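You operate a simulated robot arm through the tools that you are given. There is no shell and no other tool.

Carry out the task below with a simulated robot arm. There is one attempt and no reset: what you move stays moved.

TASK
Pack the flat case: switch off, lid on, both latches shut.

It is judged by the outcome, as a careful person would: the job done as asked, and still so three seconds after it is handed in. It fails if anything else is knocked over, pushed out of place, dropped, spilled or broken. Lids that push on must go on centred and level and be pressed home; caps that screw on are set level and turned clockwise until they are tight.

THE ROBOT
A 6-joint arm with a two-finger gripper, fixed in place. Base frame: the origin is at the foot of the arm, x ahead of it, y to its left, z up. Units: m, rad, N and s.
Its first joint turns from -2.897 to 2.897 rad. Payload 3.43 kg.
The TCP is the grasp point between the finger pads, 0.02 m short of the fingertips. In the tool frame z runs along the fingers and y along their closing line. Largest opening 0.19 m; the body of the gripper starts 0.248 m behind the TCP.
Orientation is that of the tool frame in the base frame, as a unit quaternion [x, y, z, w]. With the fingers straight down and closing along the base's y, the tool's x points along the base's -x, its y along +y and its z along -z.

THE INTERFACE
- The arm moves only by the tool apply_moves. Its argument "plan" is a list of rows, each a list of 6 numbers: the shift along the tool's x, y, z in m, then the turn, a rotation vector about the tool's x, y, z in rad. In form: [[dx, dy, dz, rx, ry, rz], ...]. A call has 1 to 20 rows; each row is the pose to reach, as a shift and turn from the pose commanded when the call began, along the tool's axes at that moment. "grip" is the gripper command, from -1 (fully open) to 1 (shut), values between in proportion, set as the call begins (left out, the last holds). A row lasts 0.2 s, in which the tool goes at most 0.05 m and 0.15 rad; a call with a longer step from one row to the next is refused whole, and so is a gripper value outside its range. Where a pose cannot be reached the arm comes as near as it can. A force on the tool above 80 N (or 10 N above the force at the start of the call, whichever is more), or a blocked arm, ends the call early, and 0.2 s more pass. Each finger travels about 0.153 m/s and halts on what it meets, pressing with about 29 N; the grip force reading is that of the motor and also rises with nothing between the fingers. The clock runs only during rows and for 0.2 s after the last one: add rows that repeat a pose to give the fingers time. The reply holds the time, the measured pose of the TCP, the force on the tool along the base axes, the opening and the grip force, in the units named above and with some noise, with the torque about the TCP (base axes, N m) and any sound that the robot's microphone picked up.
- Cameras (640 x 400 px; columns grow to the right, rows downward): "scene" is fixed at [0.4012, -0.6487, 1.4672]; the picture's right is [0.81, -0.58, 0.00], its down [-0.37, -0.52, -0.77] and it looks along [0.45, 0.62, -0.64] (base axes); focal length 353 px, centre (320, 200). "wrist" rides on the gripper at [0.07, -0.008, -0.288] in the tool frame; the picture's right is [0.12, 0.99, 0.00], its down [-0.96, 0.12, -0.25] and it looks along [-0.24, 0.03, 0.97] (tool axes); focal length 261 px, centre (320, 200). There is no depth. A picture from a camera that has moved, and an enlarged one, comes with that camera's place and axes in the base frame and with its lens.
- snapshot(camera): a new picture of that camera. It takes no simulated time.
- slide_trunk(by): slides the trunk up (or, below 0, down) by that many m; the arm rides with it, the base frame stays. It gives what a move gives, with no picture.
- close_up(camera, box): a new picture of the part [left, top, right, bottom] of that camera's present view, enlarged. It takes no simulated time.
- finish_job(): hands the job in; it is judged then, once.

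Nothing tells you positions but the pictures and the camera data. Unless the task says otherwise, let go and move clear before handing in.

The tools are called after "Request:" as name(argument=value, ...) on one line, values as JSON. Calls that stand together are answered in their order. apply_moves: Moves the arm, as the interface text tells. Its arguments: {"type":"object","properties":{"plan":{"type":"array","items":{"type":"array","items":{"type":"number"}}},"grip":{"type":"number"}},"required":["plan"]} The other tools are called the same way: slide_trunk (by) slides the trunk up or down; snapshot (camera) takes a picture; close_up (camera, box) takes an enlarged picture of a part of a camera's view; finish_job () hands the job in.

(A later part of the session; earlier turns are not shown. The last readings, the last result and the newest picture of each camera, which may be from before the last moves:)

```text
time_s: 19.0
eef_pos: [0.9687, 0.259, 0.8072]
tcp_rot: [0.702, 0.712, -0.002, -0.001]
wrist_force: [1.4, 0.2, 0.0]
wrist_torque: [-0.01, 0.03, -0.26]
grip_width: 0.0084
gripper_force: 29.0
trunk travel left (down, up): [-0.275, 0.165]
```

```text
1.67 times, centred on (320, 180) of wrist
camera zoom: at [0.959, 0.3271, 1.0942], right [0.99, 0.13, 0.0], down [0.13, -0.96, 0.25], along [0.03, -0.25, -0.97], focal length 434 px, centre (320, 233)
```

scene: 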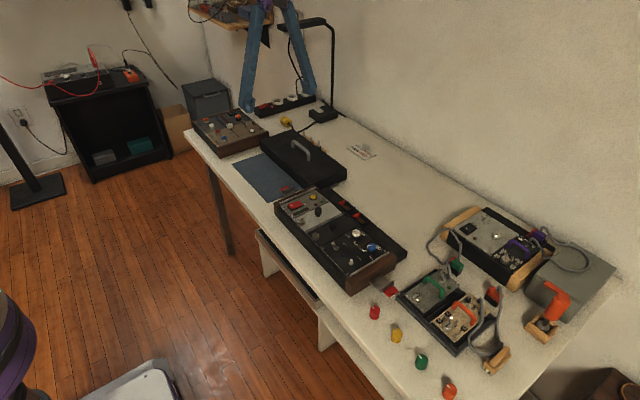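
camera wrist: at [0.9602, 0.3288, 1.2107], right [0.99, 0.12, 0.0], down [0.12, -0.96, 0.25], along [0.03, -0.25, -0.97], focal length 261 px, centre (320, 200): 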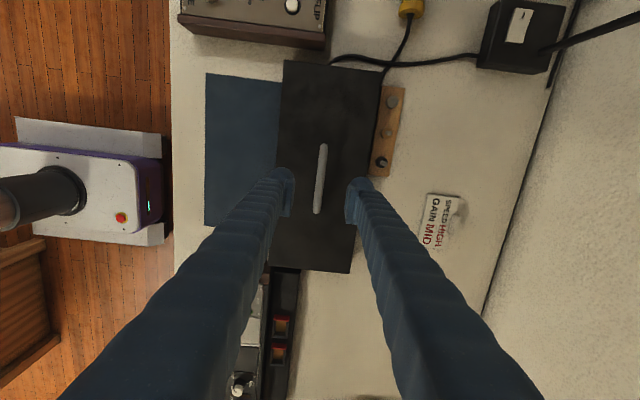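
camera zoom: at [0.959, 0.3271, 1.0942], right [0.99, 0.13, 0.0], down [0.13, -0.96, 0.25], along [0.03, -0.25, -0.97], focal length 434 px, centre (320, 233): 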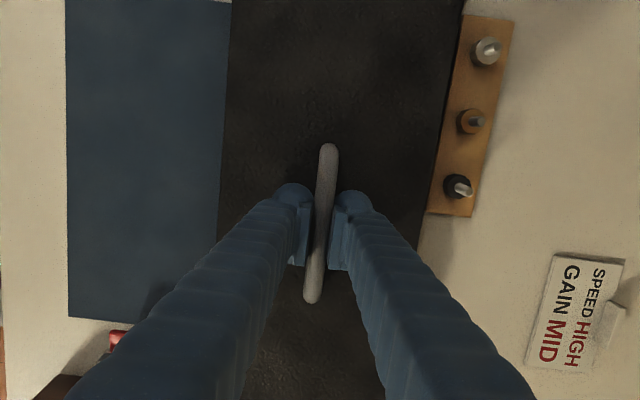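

The fingers hold the handle at 29 N. I'll lift slowly and check the weight and how the lid hangs.

Request:
apply_moves(plan=[[0, 0, -0.005, 0, 0, 0], [0, 0, -0.012, 0, 0, 0], [0, 0, -0.02, 0, 0, 0], [0, 0, -0.03, 0, 0, 0], [0, 0, -0.03, 0, 0, 0]])

Request:
close_up(camera="scene", box=[230, 100, 370, 210])

Request:
snapshot(camera="wrist")

```text
time_s: 20.2
eef_pos: [0.9685, 0.258, 0.8369]
tcp_rot: [0.702, 0.712, -0.001, -0.001]
wrist_force: [-0.9, -0.3, -3.9]
wrist_torque: [0.03, 0.01, 0.02]
grip_width: 0.0084
gripper_force: 28.6
trunk travel left (down, up): [-0.275, 0.165]
```

```text
3.64 times, centred on (300, 155) of scene
camera zoom: at [0.4012, -0.6487, 1.4672], right [0.81, -0.58, 0.0], down [-0.37, -0.52, -0.77], along [0.45, 0.62, -0.64], focal length 1285 px, centre (393, 364)
```

zoom: 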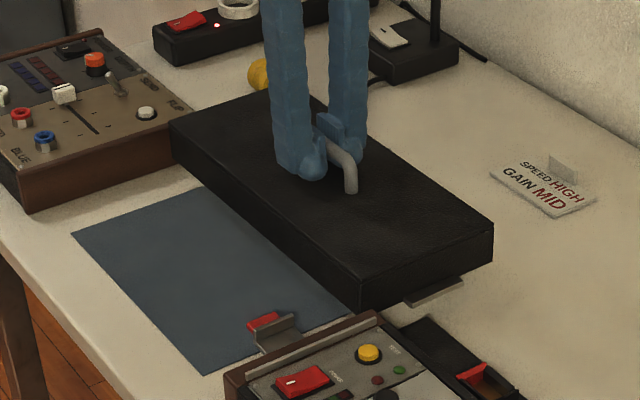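

```text
taken
camera wrist: at [0.9595, 0.3269, 1.124], right [0.99, 0.13, 0.0], down [0.13, -0.96, 0.25], along [0.03, -0.25, -0.97], focal length 261 px, centre (320, 200)
```

wrist: 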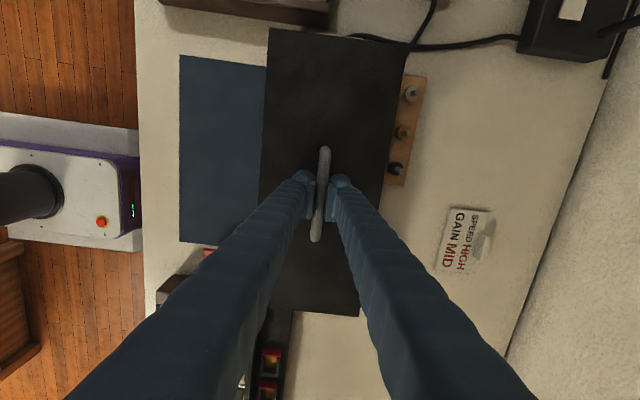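

The lid hangs level and weighs about 0.4 kg. I'll lift it well clear and carry it smoothly over the case.

Request:
apply_moves(plan=[[0, 0, -0.03, 0, 0, 0], [0, 0, -0.07, 0, 0, 0], [0, 0, -0.11, 0, 0, 0], [0, 0, -0.135, 0, 0, 0], [-0.015, -0.006, -0.135, 0, 0, 0], [-0.045, -0.019, -0.135, 0, 0, 0], [-0.08, -0.034, -0.135, 0, 0, 0], [-0.115, -0.049, -0.135, 0, 0, 0], [-0.15, -0.063, -0.135, 0, 0, 0], [-0.185, -0.078, -0.135, 0, 0, 0], [-0.22, -0.093, -0.135, 0, 0, 0], [-0.255, -0.108, -0.135, 0, 0, 0], [-0.29, -0.1225, -0.135, 0, 0, 0], [-0.32, -0.135, -0.135, 0, 0, 0], [-0.345, -0.146, -0.135, 0, 0, 0], [-0.36, -0.152, -0.135, 0, 0, 0], [-0.364, -0.154, -0.135, 0, 0, 0], [-0.364, -0.154, -0.135, 0, 0, 0], [-0.364, -0.154, -0.135, 0, 0, 0]])

Request:
snapshot(camera="wrist")

Request:
snapshot(camera="scene")

```text
time_s: 24.2
eef_pos: [0.8201, -0.1059, 0.9722]
tcp_rot: [0.702, 0.712, -0.001, -0.001]
wrist_force: [-0.3, 0.0, -4.5]
wrist_torque: [0.0, 0.0, 0.0]
grip_width: 0.0085
gripper_force: 28.8
trunk travel left (down, up): [-0.275, 0.165]
```

```text
taken
camera wrist: at [0.8107, -0.0389, 1.2589], right [0.99, 0.13, 0.0], down [0.13, -0.96, 0.25], along [0.03, -0.25, -0.97], focal length 261 px, centre (320, 200)
```

wrist: 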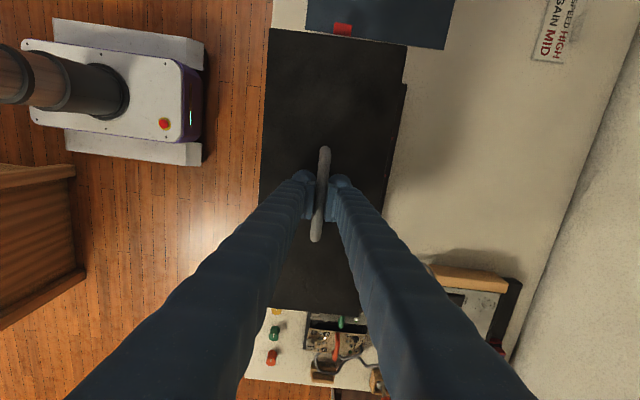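

```text
taken
```

scene: 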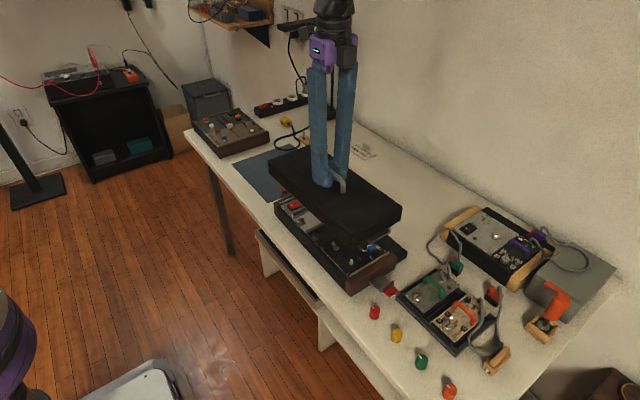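

The lid is over the case. I'll zoom in to check its yaw and centring against the case below before going down.

Request:
close_up(camera="scene", box=[260, 140, 420, 300])

Request:
close_up(camera="wrist", box=[240, 10, 440, 140])

Request:
close_up(camera="wrist", box=[240, 200, 400, 330])

```text
2.50 times, centred on (340, 220) of scene
camera zoom: at [0.4012, -0.6487, 1.4672], right [0.81, -0.58, 0.0], down [-0.37, -0.52, -0.77], along [0.45, 0.62, -0.64], focal length 884 px, centre (270, 150)
```

zoom: 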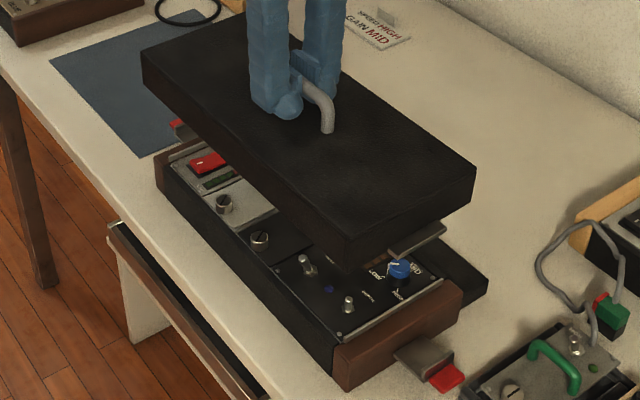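

```text
3.08 times, centred on (340, 75) of wrist
camera zoom: at [0.8107, -0.0389, 1.2589], right [0.99, 0.13, 0.0], down [0.13, -0.96, 0.25], along [0.03, -0.25, -0.97], focal length 802 px, centre (258, 585)
```

zoom: 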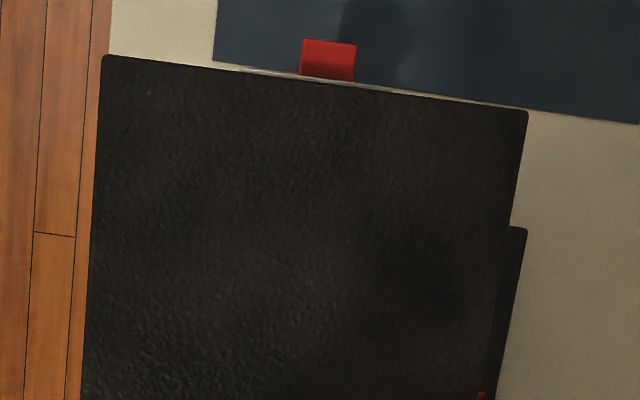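

```text
3.08 times, centred on (320, 265) of wrist
camera zoom: at [0.8107, -0.0389, 1.2589], right [0.99, 0.13, 0.0], down [0.13, -0.96, 0.25], along [0.03, -0.25, -0.97], focal length 802 px, centre (320, 0)
```

zoom: 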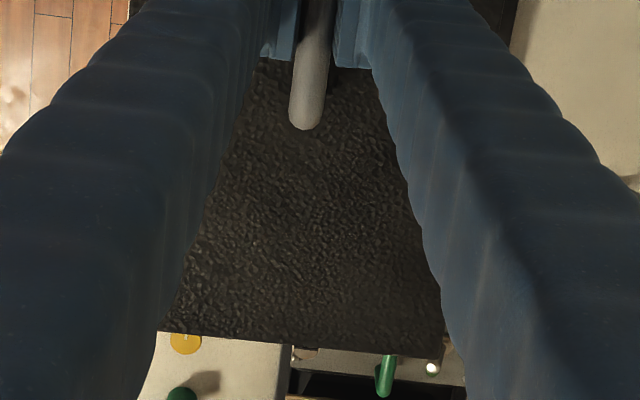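

By my measurements the lid centre and the case centre agree within a few millimetres. I'll lower to roughly 3 cm above the rim and compare the edges directly.

Request:
apply_moves(plan=[[0, 0, 0.025, 0, 0, 0], [0, 0, 0.05, 0, 0, 0], [0, 0, 0.072, 0, 0, 0], [0, 0, 0.072, 0, 0, 0], [0, 0, 0.072, 0, 0, 0]])

Request:
close_up(camera="scene", box=[320, 200, 420, 300])

Request:
close_up(camera="scene", box=[255, 150, 355, 250])

Request:
close_up(camera="wrist", box=[240, 10, 440, 140])

```text
time_s: 25.4
eef_pos: [0.8197, -0.1066, 0.8999]
tcp_rot: [0.702, 0.712, 0.0, -0.001]
wrist_force: [-0.4, 0.6, -4.4]
wrist_torque: [0.0, 0.0, 0.0]
grip_width: 0.0083
gripper_force: 28.8
trunk travel left (down, up): [-0.275, 0.165]
```

```text
4.00 times, centred on (370, 250) of scene
camera zoom: at [0.4012, -0.6487, 1.4672], right [0.81, -0.58, 0.0], down [-0.37, -0.52, -0.77], along [0.45, 0.62, -0.64], focal length 1414 px, centre (120, 0)
```

zoom: 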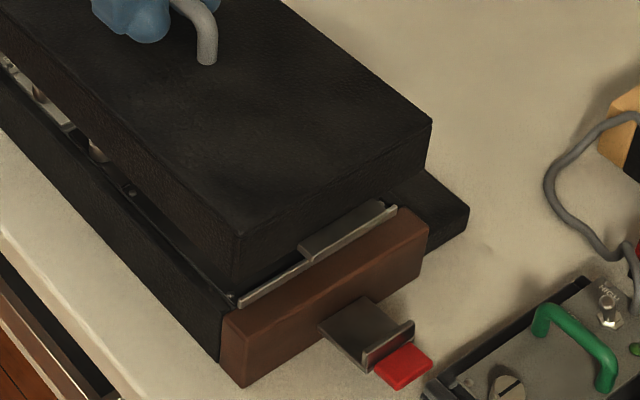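

```text
4.00 times, centred on (305, 200) of scene
camera zoom: at [0.4012, -0.6487, 1.4672], right [0.81, -0.58, 0.0], down [-0.37, -0.52, -0.77], along [0.45, 0.62, -0.64], focal length 1414 px, centre (380, 200)
```

zoom: 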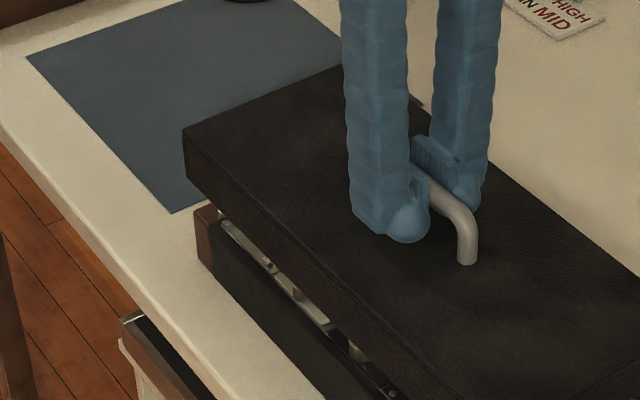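

```text
3.08 times, centred on (340, 75) of wrist
camera zoom: at [0.8107, -0.0389, 1.1871], right [0.99, 0.13, 0.0], down [0.13, -0.96, 0.25], along [0.03, -0.25, -0.97], focal length 802 px, centre (258, 585)
```

zoom: 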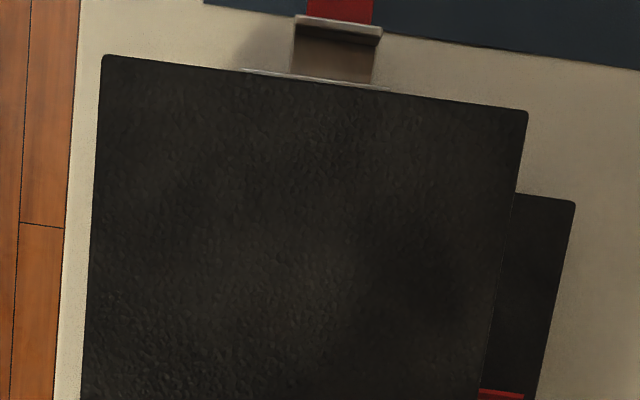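

Request:
close_up(camera="scene", box=[365, 240, 435, 300])

Request:
close_up(camera="scene", box=[295, 190, 345, 235])

Request:
close_up(camera="scene", box=[360, 240, 400, 275])

Request:
close_up(camera="scene", box=[370, 240, 430, 285])

```text
6.67 times, centred on (400, 270) of scene
camera zoom: at [0.4012, -0.6487, 1.4672], right [0.81, -0.58, 0.0], down [-0.37, -0.52, -0.77], along [0.45, 0.62, -0.64], focal length 2356 px, centre (-213, -267)
```

zoom: 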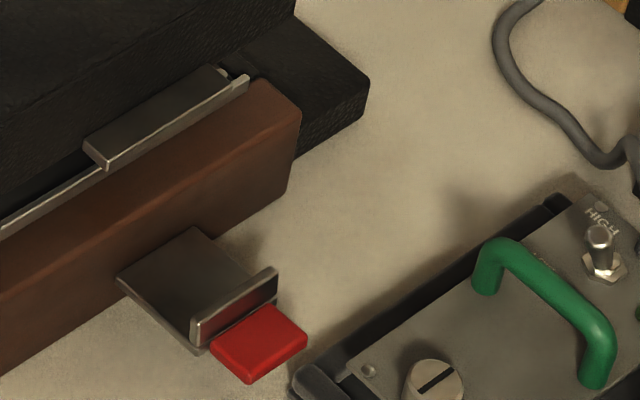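

```text
8.89 times, centred on (320, 212) of scene
camera zoom: at [0.4012, -0.6487, 1.4672], right [0.81, -0.58, 0.0], down [-0.37, -0.52, -0.77], along [0.45, 0.62, -0.64], focal length 3141 px, centre (320, 89)
```

zoom: 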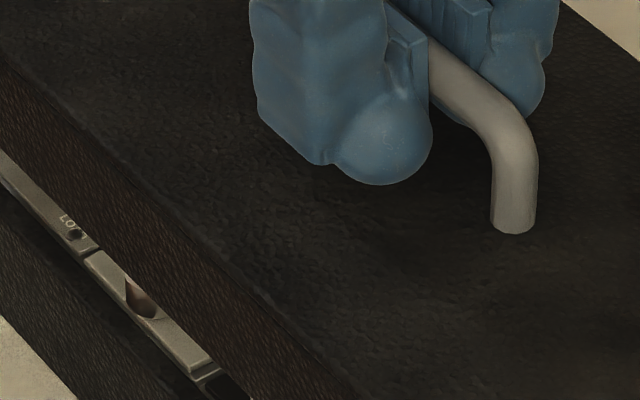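

```text
11.43 times, centred on (380, 258) of scene
camera zoom: at [0.4012, -0.6487, 1.4672], right [0.81, -0.58, 0.0], down [-0.37, -0.52, -0.77], along [0.45, 0.62, -0.64], focal length 4039 px, centre (-366, -457)
```

zoom: 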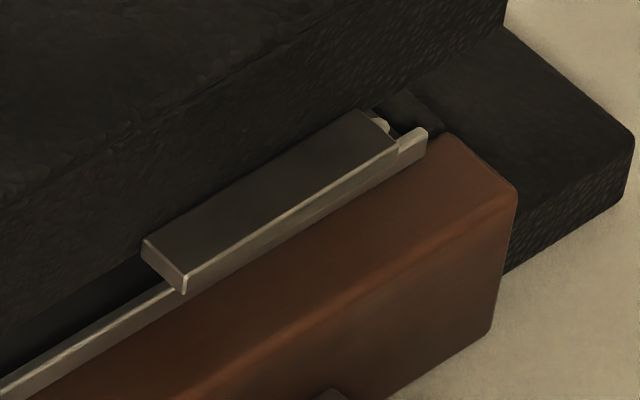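

```text
8.89 times, centred on (400, 262) of scene
camera zoom: at [0.4012, -0.6487, 1.4672], right [0.81, -0.58, 0.0], down [-0.37, -0.52, -0.77], along [0.45, 0.62, -0.64], focal length 3141 px, centre (-391, -356)
```

zoom: 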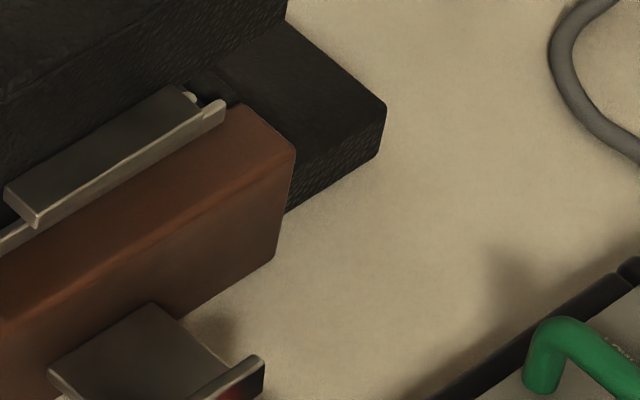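

Comparing the lid tabs with the latches and rails, the lid is yawed about 0.013 rad too far and sits roughly 6 mm short in x and 2 mm in y. I'll correct that, lower a bit more and re-check.

Request:
apply_moves(plan=[[0.001, 0.003, 0.0, 0, 0, 0.007], [0.002, 0.006, 0.0, 0, 0, 0.0135], [0.002, 0.006, 0.01, 0, 0, 0.0135], [0.002, 0.006, 0.018, 0, 0, 0.0135], [0.002, 0.006, 0.018, 0, 0, 0.0135], [0.002, 0.006, 0.018, 0, 0, 0.0135]])

Request:
close_up(camera="scene", box=[370, 240, 430, 285])

Request:
close_up(camera="scene", box=[350, 230, 430, 300])

Request:
close_up(camera="wrist", box=[240, 10, 440, 140])

Request:
close_up(camera="scene", box=[260, 180, 340, 240])

```text
time_s: 26.8
eef_pos: [0.8265, -0.1048, 0.8818]
tcp_rot: [0.707, 0.707, -0.001, 0.0]
wrist_force: [0.0, 0.2, -4.4]
wrist_torque: [0.02, -0.05, 0.0]
grip_width: 0.0085
gripper_force: 29.0
trunk travel left (down, up): [-0.275, 0.165]
```

```text
8.89 times, centred on (400, 262) of scene
camera zoom: at [0.4012, -0.6487, 1.4672], right [0.81, -0.58, 0.0], down [-0.37, -0.52, -0.77], along [0.45, 0.62, -0.64], focal length 3141 px, centre (-391, -356)
```

zoom: 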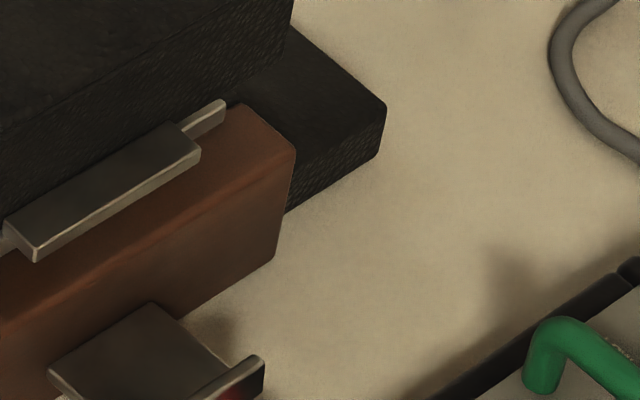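

```text
5.71 times, centred on (390, 265) of scene
camera zoom: at [0.4012, -0.6487, 1.4672], right [0.81, -0.58, 0.0], down [-0.37, -0.52, -0.77], along [0.45, 0.62, -0.64], focal length 2019 px, centre (-80, -171)
```

zoom: 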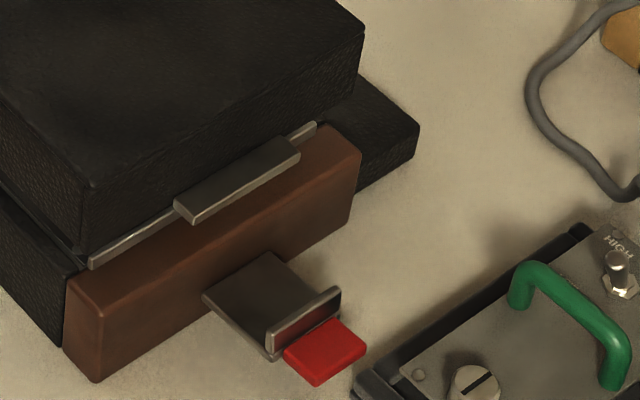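

```text
3.08 times, centred on (340, 75) of wrist
camera zoom: at [0.8174, -0.0372, 1.1694], right [0.99, 0.12, 0.0], down [0.12, -0.96, 0.25], along [0.03, -0.25, -0.97], focal length 802 px, centre (258, 585)
```

zoom: 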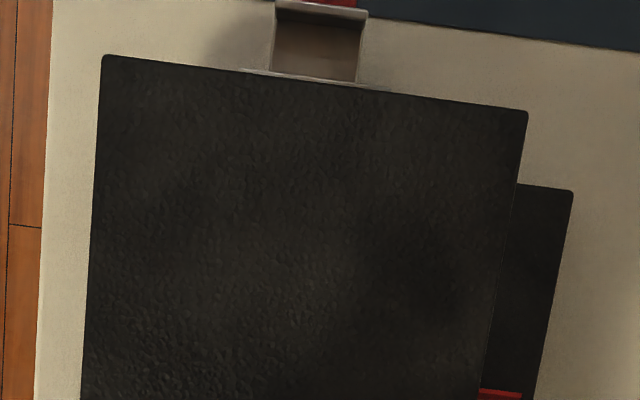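

```text
6.67 times, centred on (300, 210) of scene
camera zoom: at [0.4012, -0.6487, 1.4672], right [0.81, -0.58, 0.0], down [-0.37, -0.52, -0.77], along [0.45, 0.62, -0.64], focal length 2356 px, centre (453, 133)
```

zoom: 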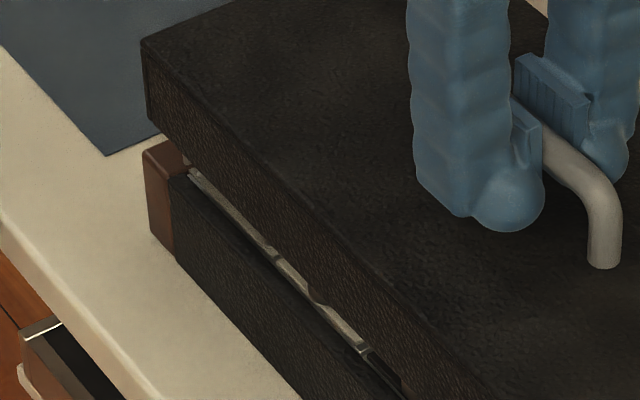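

The lid now lines up with the latches, the rails and the wood ends to within a millimetre or two, and it is square. I'll lower it gently, watching the force.

Request:
apply_moves(plan=[[0, 0, 0.004, 0, 0, 0], [0, 0, 0.008, 0, 0, 0], [0, 0, 0.01, 0, 0, 0], [0, 0, 0.01, 0, 0, 0]])

Request:
close_up(camera="scene", box=[350, 230, 430, 300])

Request:
close_up(camera="scene", box=[260, 170, 380, 270])

```text
time_s: 27.8
eef_pos: [0.8246, -0.1058, 0.8733]
tcp_rot: [0.707, 0.707, 0.0, -0.001]
wrist_force: [0.0, 0.3, -4.4]
wrist_torque: [0.0, -0.04, 0.0]
grip_width: 0.0082
gripper_force: 28.9
trunk travel left (down, up): [-0.275, 0.165]
```

```text
5.71 times, centred on (390, 265) of scene
camera zoom: at [0.4012, -0.6487, 1.4672], right [0.81, -0.58, 0.0], down [-0.37, -0.52, -0.77], along [0.45, 0.62, -0.64], focal length 2019 px, centre (-80, -171)
```

zoom: 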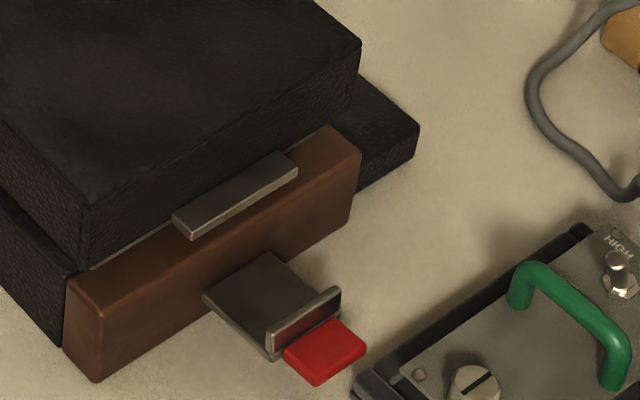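

```text
4.00 times, centred on (320, 220) of scene
camera zoom: at [0.4012, -0.6487, 1.4672], right [0.81, -0.58, 0.0], down [-0.37, -0.52, -0.77], along [0.45, 0.62, -0.64], focal length 1414 px, centre (320, 120)
```

zoom: 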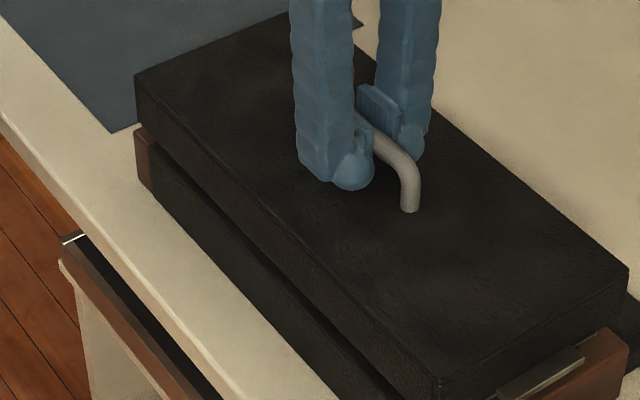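

Nothing is touching yet and the lid still looks square. I'll continue down in small steps.

Request:
apply_moves(plan=[[0, 0, 0.003, 0, 0, 0], [0, 0, 0.006, 0, 0, 0], [0, 0, 0.006, 0, 0, 0]])

```text
time_s: 28.6
eef_pos: [0.8264, -0.1061, 0.8653]
tcp_rot: [0.707, 0.707, -0.001, -0.001]
wrist_force: [0.0, -0.3, -4.2]
wrist_torque: [-0.03, 0.01, 0.0]
grip_width: 0.0083
gripper_force: 28.7
trunk travel left (down, up): [-0.275, 0.165]
```

Request:
apply_moves(plan=[[0, 0, 0.002, 0, 0, 0], [0, 0, 0.004, 0, 0, 0], [0, 0, 0.004, 0, 0, 0]])

Request:
close_up(camera="scene", box=[350, 230, 430, 300])

```text
time_s: 29.4
eef_pos: [0.8261, -0.1049, 0.8618]
tcp_rot: [0.707, 0.707, 0.0, -0.001]
wrist_force: [-0.2, 0.0, -3.8]
wrist_torque: [0.0, 0.0, 0.01]
grip_width: 0.0085
gripper_force: 29.0
trunk travel left (down, up): [-0.275, 0.165]
```

```text
5.71 times, centred on (390, 265) of scene
camera zoom: at [0.4012, -0.6487, 1.4672], right [0.81, -0.58, 0.0], down [-0.37, -0.52, -0.77], along [0.45, 0.62, -0.64], focal length 2019 px, centre (-80, -171)
```

zoom: 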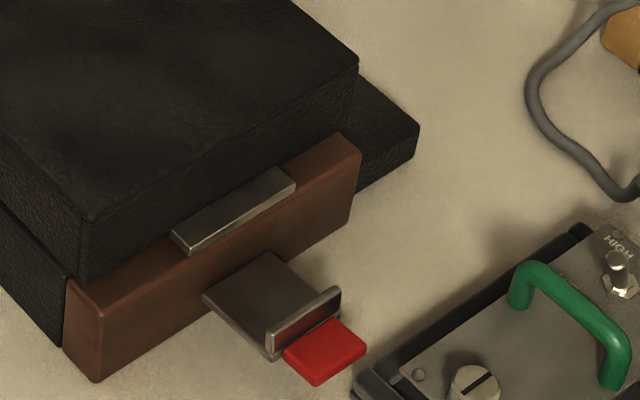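

Request:
apply_moves(plan=[[0, 0, 0.002, 0, 0, 0], [0, 0, 0.004, 0, 0, 0], [0, 0, 0.004, 0, 0, 0]])

```text
time_s: 30.2
eef_pos: [0.827, -0.1053, 0.8568]
tcp_rot: [0.707, 0.707, -0.001, -0.001]
wrist_force: [0.0, 0.6, -4.2]
wrist_torque: [-0.01, -0.02, 0.01]
grip_width: 0.0084
gripper_force: 29.5
trunk travel left (down, up): [-0.275, 0.165]
```

Request:
apply_moves(plan=[[0, 0, 0.0015, 0, 0, 0], [0, 0, 0.003, 0, 0, 0], [0, 0, 0.003, 0, 0, 0]])

Request:
close_up(camera="scene", box=[350, 230, 430, 300])

Request:
close_up(camera="scene", box=[260, 170, 380, 270])

```text
time_s: 31.0
eef_pos: [0.8245, -0.1064, 0.8565]
tcp_rot: [0.707, 0.707, 0.001, 0.001]
wrist_force: [-1.7, 1.0, 14.5]
wrist_torque: [0.07, 0.01, -0.04]
grip_width: 0.0082
gripper_force: 29.1
trunk travel left (down, up): [-0.275, 0.165]
```

```text
5.71 times, centred on (390, 265) of scene
camera zoom: at [0.4012, -0.6487, 1.4672], right [0.81, -0.58, 0.0], down [-0.37, -0.52, -0.77], along [0.45, 0.62, -0.64], focal length 2019 px, centre (-80, -171)
```

zoom: 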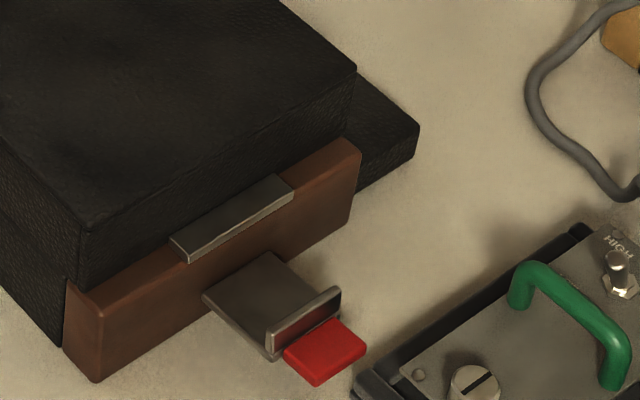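

```text
4.00 times, centred on (320, 220) of scene
camera zoom: at [0.4012, -0.6487, 1.4672], right [0.81, -0.58, 0.0], down [-0.37, -0.52, -0.77], along [0.45, 0.62, -0.64], focal length 1414 px, centre (320, 120)
```

zoom: 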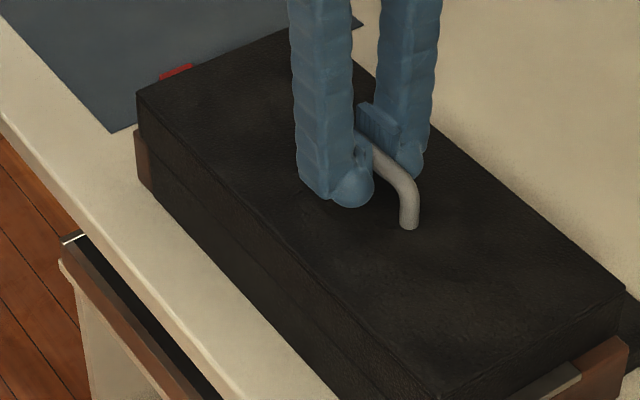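

Contact came at about 18 N with no tilting torque, at the height I expected for the rim on the wood, and the front gap has closed. I'll press slightly more to seat it fully and then check.

Request:
apply_moves(plan=[[0, 0, 0.001, 0, 0, 0], [0, 0, 0.002, 0, 0, 0], [0, 0, 0.002, 0, 0, 0]])

Request:
close_up(camera="scene", box=[330, 210, 430, 300])

```text
time_s: 31.8
eef_pos: [0.8261, -0.1054, 0.8553]
tcp_rot: [0.707, 0.707, 0.0, 0.0]
wrist_force: [3.1, 0.5, 25.8]
wrist_torque: [0.01, 0.02, 0.01]
grip_width: 0.0081
gripper_force: 28.6
trunk travel left (down, up): [-0.275, 0.165]
```

```text
4.44 times, centred on (380, 255) of scene
camera zoom: at [0.4012, -0.6487, 1.4672], right [0.81, -0.58, 0.0], down [-0.37, -0.52, -0.77], along [0.45, 0.62, -0.64], focal length 1571 px, centre (53, -44)
```

zoom: 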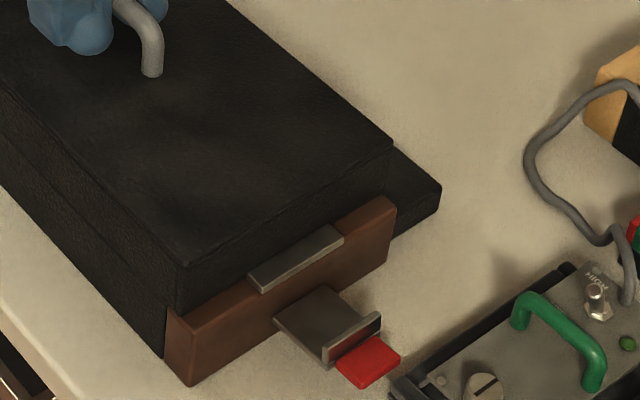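

The lid is seated solidly and shows no tilt. I'll relax the downward force and then open the fingers.

Request:
apply_moves(plan=[[0, 0, -0.002, 0, 0, 0], [0, 0, -0.0035, 0, 0, 0], [0, 0, -0.0035, 0, 0, 0]])

Request:
apply_moves(plan=[[0, 0, 0, 0, 0, 0], [0, 0, 0, 0, 0, 0], [0, 0, 0, 0, 0, 0]], grip=0.37)

Request:
close_up(camera="scene", box=[260, 160, 420, 300])

```text
time_s: 32.6
eef_pos: [0.8228, -0.1052, 0.8555]
tcp_rot: [0.707, 0.707, -0.001, -0.002]
wrist_force: [0.3, 0.7, -3.3]
wrist_torque: [-0.09, -0.04, 0.04]
grip_width: 0.0084
gripper_force: 29.1
trunk travel left (down, up): [-0.275, 0.165]
```

```text
time_s: 33.4
eef_pos: [0.8256, -0.1059, 0.8564]
tcp_rot: [0.707, 0.707, 0.0, 0.0]
wrist_force: [-1.3, 0.0, 0.3]
wrist_torque: [0.02, 0.0, 0.02]
grip_width: 0.0598
gripper_force: 0.0
trunk travel left (down, up): [-0.275, 0.165]
```

```text
2.86 times, centred on (340, 230) of scene
camera zoom: at [0.4012, -0.6487, 1.4672], right [0.81, -0.58, 0.0], down [-0.37, -0.52, -0.77], along [0.45, 0.62, -0.64], focal length 1010 px, centre (263, 114)
```

zoom: 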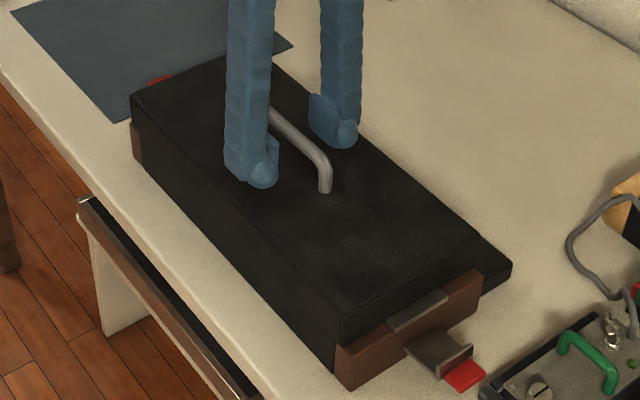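

The lid is on and released. I'll go straight up and move over to the −y latch for a close look.

Request:
apply_moves(plan=[[0, 0, -0.02, 0, 0, 0], [0, 0, -0.05, 0, 0, 0], [0, 0, -0.09, 0, 0, 0], [0, 0, -0.12, 0, 0, 0], [-0.04, 0, -0.12, 0, 0, 0], [-0.08, 0, -0.12, 0, 0, 0], [-0.12, 0, -0.12, 0, 0, 0], [-0.16, 0, -0.12, 0, 0, 0], [-0.2, 0, -0.12, 0, 0, 0], [-0.225, 0, -0.12, 0, 0, 0], [-0.225, 0, -0.12, 0, 0, 0]])

Request:
snapshot(camera="wrist")

Request:
snapshot(camera="scene")

Request:
close_up(camera="wrist", box=[250, 60, 400, 230])

Request:
close_up(camera="scene", box=[350, 240, 430, 300])

```text
time_s: 35.8
eef_pos: [0.8269, -0.3315, 0.9764]
tcp_rot: [0.707, 0.708, -0.001, 0.0]
wrist_force: [-0.8, 0.5, 0.2]
wrist_torque: [0.03, 0.01, -0.01]
grip_width: 0.0598
gripper_force: 0.0
trunk travel left (down, up): [-0.275, 0.165]
```

```text
taken
camera wrist: at [0.8178, -0.2624, 1.2639], right [0.99, 0.12, 0.0], down [0.12, -0.96, 0.25], along [0.03, -0.25, -0.97], focal length 261 px, centre (320, 200)
```

wrist: 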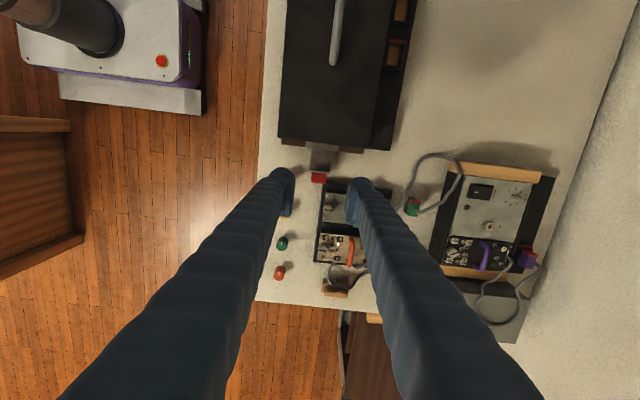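

```text
taken
```

scene: 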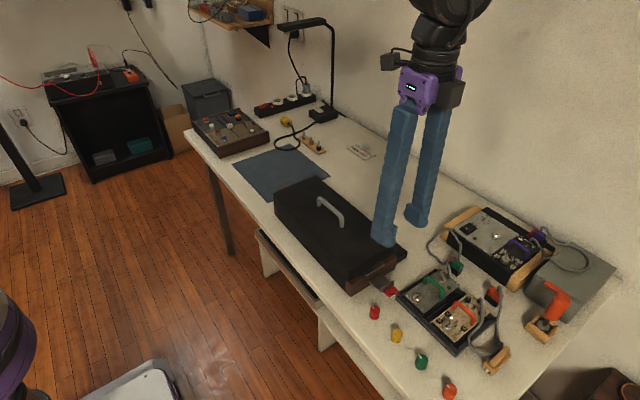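

```text
2.35 times, centred on (325, 145) of wrist
camera zoom: at [0.8178, -0.2624, 1.2639], right [0.99, 0.12, 0.0], down [0.12, -0.96, 0.25], along [0.03, -0.25, -0.97], focal length 613 px, centre (308, 329)
```

zoom: 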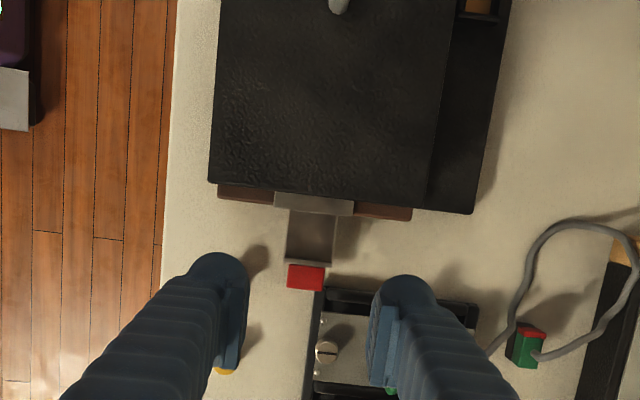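

```text
6.67 times, centred on (390, 270) of scene
camera zoom: at [0.4012, -0.6487, 1.4672], right [0.81, -0.58, 0.0], down [-0.37, -0.52, -0.77], along [0.45, 0.62, -0.64], focal length 2356 px, centre (-147, -267)
```

zoom: 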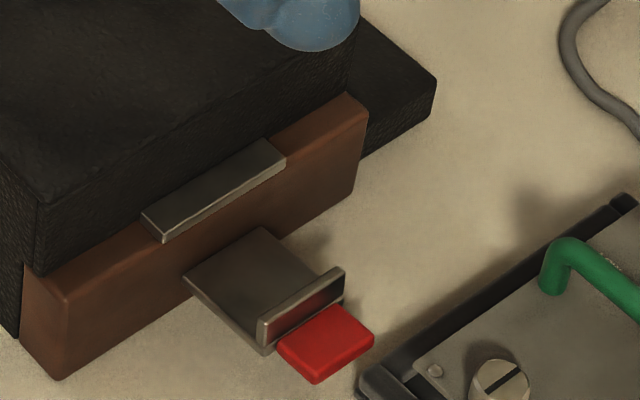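

The −y latch is crowded: the module tray and a red knob are right beside its red tab. The +y latch stands over empty mat, so I'll do that one first to learn how a latch behaves. I'll move over there.

Request:
apply_moves(plan=[[0.04, 0, 0, 0, 0, 0], [0.085, 0, 0, 0, 0, 0], [0.13, 0, 0, 0, 0, 0], [0.175, 0, 0, 0, 0, 0], [0.22, 0, 0, 0, 0, 0], [0.265, 0, 0, 0, 0, 0], [0.31, 0, 0, 0, 0, 0], [0.355, 0, 0, 0, 0, 0], [0.4, 0, 0, 0, 0, 0], [0.44, 0, 0, 0, 0, 0], [0.455, 0, 0, 0, 0, 0], [0.455, 0, 0, 0, 0, 0]])

Request:
snapshot(camera="wrist")

Request:
close_up(camera="wrist", box=[260, 110, 380, 220])

Request:
close_up(camera="scene", box=[260, 140, 420, 300])

```text
time_s: 38.4
eef_pos: [0.826, 0.1261, 0.9755]
tcp_rot: [0.708, 0.707, -0.001, -0.001]
wrist_force: [0.0, -0.3, 0.4]
wrist_torque: [-0.01, -0.02, 0.02]
grip_width: 0.0597
gripper_force: 0.0
trunk travel left (down, up): [-0.275, 0.165]
```

```text
taken
camera wrist: at [0.8173, 0.1928, 1.2638], right [0.99, 0.12, 0.0], down [0.12, -0.96, 0.25], along [0.03, -0.25, -0.97], focal length 261 px, centre (320, 200)
```

wrist: 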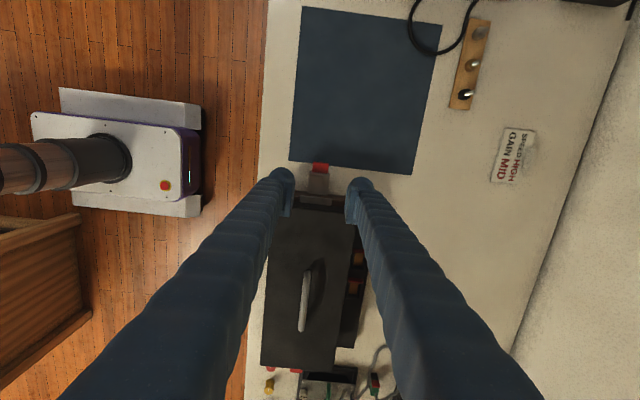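

```text
3.64 times, centred on (320, 165) of wrist
camera zoom: at [0.8173, 0.1928, 1.2638], right [0.99, 0.12, 0.0], down [0.12, -0.96, 0.25], along [0.03, -0.25, -0.97], focal length 948 px, centre (320, 327)
```

zoom: 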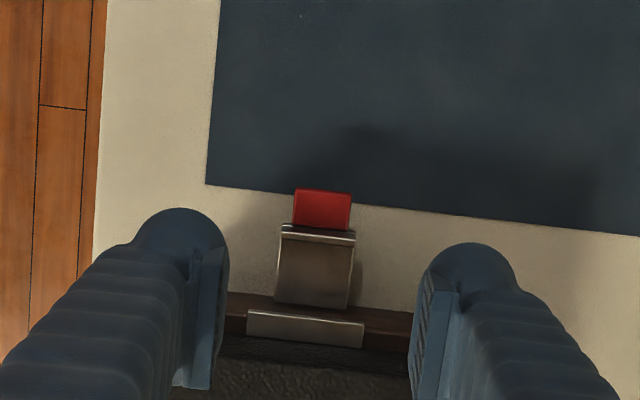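

```text
2.50 times, centred on (340, 220) of scene
camera zoom: at [0.4012, -0.6487, 1.4672], right [0.81, -0.58, 0.0], down [-0.37, -0.52, -0.77], along [0.45, 0.62, -0.64], focal length 884 px, centre (270, 150)
```

zoom: 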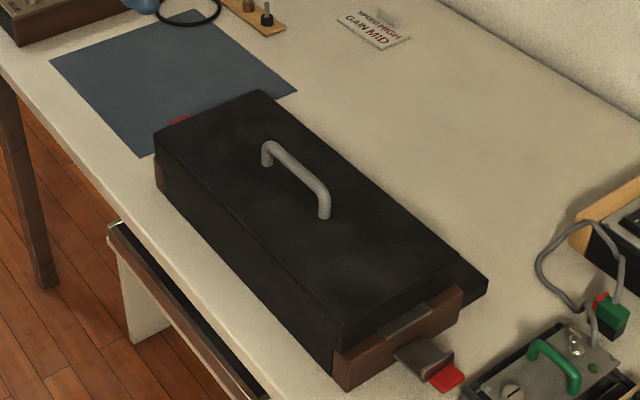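

The +y latch measures roughly: hinge at y 0.077, lip at y 0.119, red tab out to y 0.141, and it is centred at x 0.8255. I'll lower to get the tab's height from a closer view.

Request:
apply_moves(plan=[[0, 0, 0.04, 0, 0, 0], [0, 0, 0.08, 0, 0, 0], [0, 0, 0.12, 0, 0, 0], [0, 0, 0.145, 0, 0, 0], [0, 0, 0.145, 0, 0, 0]])

Request:
close_up(camera="wrist", box=[260, 110, 380, 220])

Request:
close_up(camera="scene", box=[250, 130, 330, 200])

```text
time_s: 39.6
eef_pos: [0.825, 0.1239, 0.8317]
tcp_rot: [0.707, 0.707, 0.0, -0.001]
wrist_force: [-0.5, -1.4, -0.6]
wrist_torque: [-0.03, 0.0, -0.01]
grip_width: 0.0598
gripper_force: 0.0
trunk travel left (down, up): [-0.275, 0.165]
```

```text
3.64 times, centred on (320, 165) of wrist
camera zoom: at [0.8168, 0.1929, 1.119], right [0.99, 0.12, 0.0], down [0.12, -0.96, 0.25], along [0.03, -0.25, -0.97], focal length 948 px, centre (320, 327)
```

zoom: 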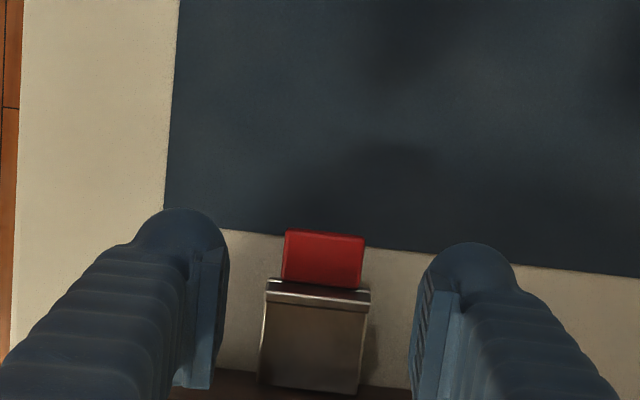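

```text
5.71 times, centred on (290, 165) of scene
camera zoom: at [0.4012, -0.6487, 1.4672], right [0.81, -0.58, 0.0], down [-0.37, -0.52, -0.77], along [0.45, 0.62, -0.64], focal length 2019 px, centre (491, 400)
```

zoom: 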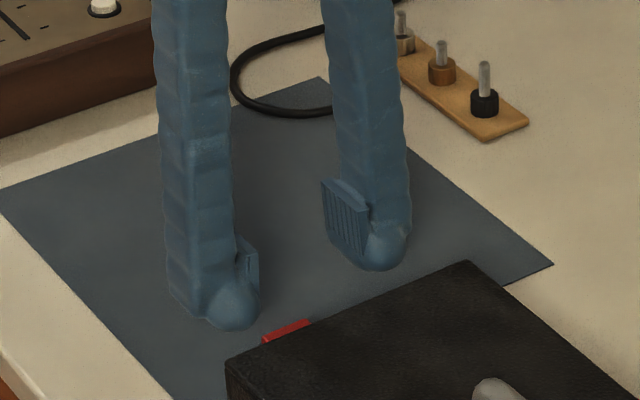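

The tab is at z of about 0.766 and centred between the fingers. I'll lower the fingers to straddle the latch plate, checking the force.

Request:
apply_moves(plan=[[0, 0, 0.02, 0, 0, 0], [0, 0, 0.04, 0, 0, 0], [0, 0, 0.052, 0, 0, 0], [0, 0, 0.058, 0, 0, 0], [0, 0, 0.062, 0, 0, 0], [0, 0, 0.062, 0, 0, 0]])

Request:
close_up(camera="wrist", box=[260, 110, 380, 220])

Request:
close_up(camera="scene", box=[250, 140, 330, 210])

```text
time_s: 41.0
eef_pos: [0.8255, 0.1248, 0.77]
tcp_rot: [0.707, 0.707, -0.001, 0.0]
wrist_force: [0.3, -0.3, 0.4]
wrist_torque: [-0.02, 0.0, 0.0]
grip_width: 0.0596
gripper_force: 0.0
trunk travel left (down, up): [-0.275, 0.165]
```

```text
3.64 times, centred on (320, 165) of wrist
camera zoom: at [0.8171, 0.1931, 1.0566], right [0.99, 0.12, 0.0], down [0.12, -0.96, 0.25], along [0.03, -0.25, -0.97], focal length 948 px, centre (320, 327)
```

zoom: 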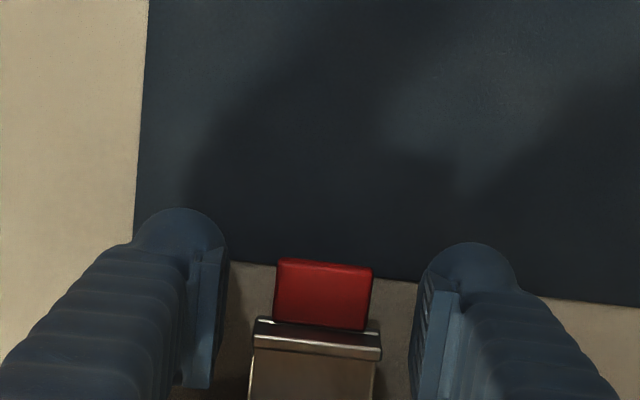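

```text
5.71 times, centred on (290, 175) of scene
camera zoom: at [0.4012, -0.6487, 1.4672], right [0.81, -0.58, 0.0], down [-0.37, -0.52, -0.77], along [0.45, 0.62, -0.64], focal length 2019 px, centre (491, 343)
```

zoom: 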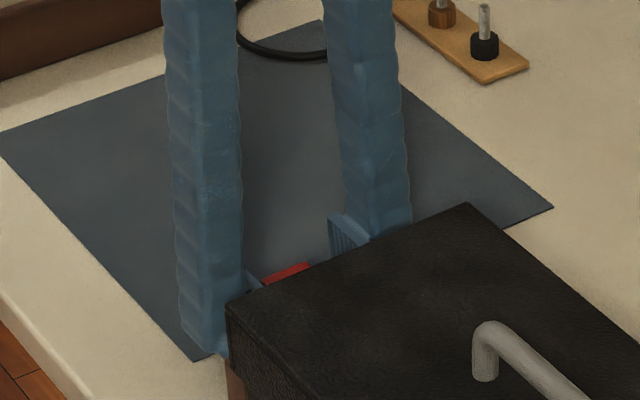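

The fingers straddle the latch without touching anything. I'll close on its sides.

Request:
apply_moves(plan=[[0, 0, 0, 0, 0, 0], [0, 0, 0, 0, 0, 0], [0, 0, 0, 0, 0, 0], [0, 0, 0, 0, 0, 0]], grip=1)

Request:
close_up(camera="wrist", box=[260, 110, 380, 220])

```text
time_s: 42.0
eef_pos: [0.8249, 0.124, 0.7689]
tcp_rot: [0.707, 0.707, 0.0, 0.0]
wrist_force: [0.1, 1.0, -2.0]
wrist_torque: [0.1, -0.07, 0.01]
grip_width: 0.0382
gripper_force: 44.6
trunk travel left (down, up): [-0.275, 0.165]
```

```text
3.64 times, centred on (320, 165) of wrist
camera zoom: at [0.8171, 0.1931, 1.0565], right [0.99, 0.12, 0.0], down [0.12, -0.96, 0.25], along [0.03, -0.25, -0.97], focal length 948 px, centre (320, 327)
```

zoom: 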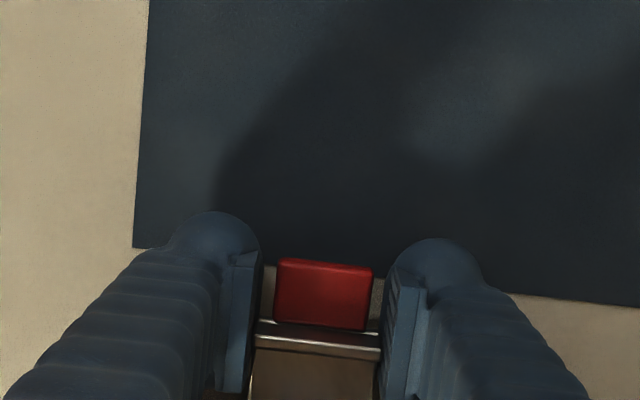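

I have the latch plate by its sides, 38 mm wide. I'll swing it up along its hinge arc to about 30° and see how it responds.

Request:
apply_moves(plan=[[-0.0002, 0, -0.0037, 0, 0, 0], [-0.0006, 0, -0.0073, 0, 0, 0], [-0.0014, 0, -0.0109, 0, 0, 0], [-0.0025, 0, -0.0144, 0, 0, 0], [-0.004, 0, -0.0178, 0, 0, 0], [-0.0056, 0, -0.021, 0, 0, 0], [-0.0056, 0, -0.021, 0, 0, 0]])

Request:
close_up(camera="wrist", box=[260, 110, 380, 220])

Request:
close_up(camera="scene", box=[250, 140, 330, 210])

```text
time_s: 43.6
eef_pos: [0.8258, 0.1204, 0.7895]
tcp_rot: [0.707, 0.708, -0.001, -0.001]
wrist_force: [-4.6, 9.2, -18.6]
wrist_torque: [0.97, 0.13, -0.06]
grip_width: 0.0391
gripper_force: 45.6
trunk travel left (down, up): [-0.275, 0.165]
```

```text
3.64 times, centred on (320, 165) of wrist
camera zoom: at [0.8175, 0.1882, 1.0777], right [0.99, 0.12, 0.0], down [0.12, -0.96, 0.25], along [0.03, -0.25, -0.97], focal length 948 px, centre (320, 327)
```

zoom: 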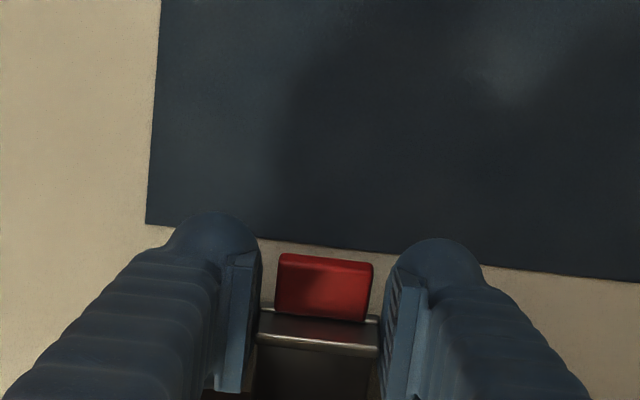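

```text
5.71 times, centred on (290, 175) of scene
camera zoom: at [0.4012, -0.6487, 1.4672], right [0.81, -0.58, 0.0], down [-0.37, -0.52, -0.77], along [0.45, 0.62, -0.64], focal length 2019 px, centre (491, 343)
```

zoom: 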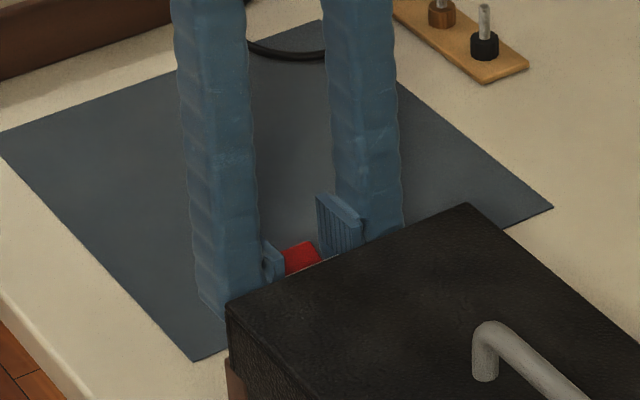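

The latch is turning up, and most of the 19 N resistance probably comes from the pads gripping while the tool stays upright. I'll open the fingers and see whether the latch holds its angle.

Request:
apply_moves(plan=[[-0.0, 0, 0, 0, 0, 0], [0, 0, 0, 0, 0, 0], [0, 0, 0, 0, 0, 0]], grip=0.37)

Request:
close_up(camera="wrist", box=[260, 110, 380, 220])

Request:
close_up(camera="scene", box=[250, 140, 330, 210])

```text
time_s: 44.4
eef_pos: [0.8253, 0.1196, 0.791]
tcp_rot: [0.707, 0.707, -0.001, -0.001]
wrist_force: [0.9, -0.9, 0.3]
wrist_torque: [0.02, 0.02, -0.04]
grip_width: 0.0598
gripper_force: 0.0
trunk travel left (down, up): [-0.275, 0.165]
```

```text
3.64 times, centred on (320, 165) of wrist
camera zoom: at [0.8174, 0.1874, 1.0783], right [0.99, 0.12, 0.0], down [0.12, -0.96, 0.25], along [0.03, -0.25, -0.97], focal length 948 px, centre (320, 327)
```

zoom: 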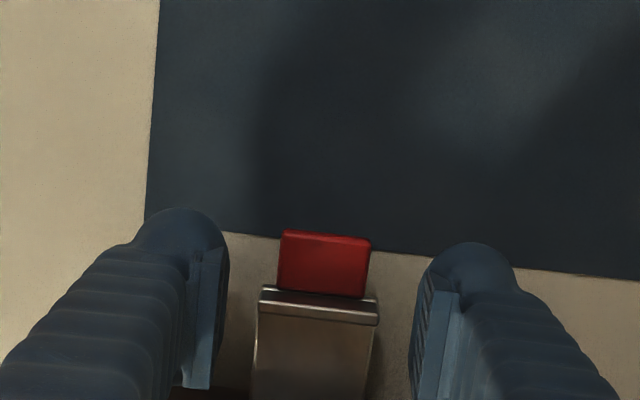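

```text
5.71 times, centred on (290, 175) of scene
camera zoom: at [0.4012, -0.6487, 1.4672], right [0.81, -0.58, 0.0], down [-0.37, -0.52, -0.77], along [0.45, 0.62, -0.64], focal length 2019 px, centre (491, 343)
```

zoom: 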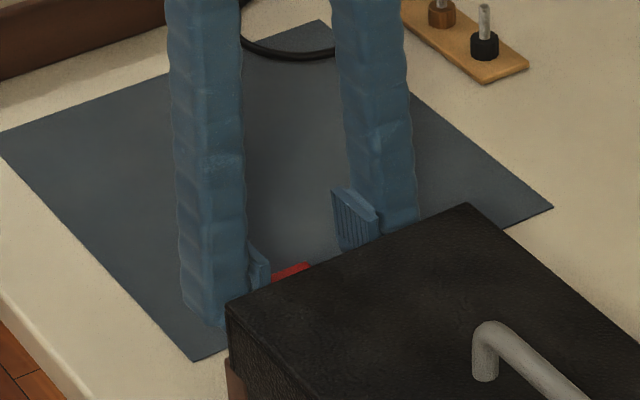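

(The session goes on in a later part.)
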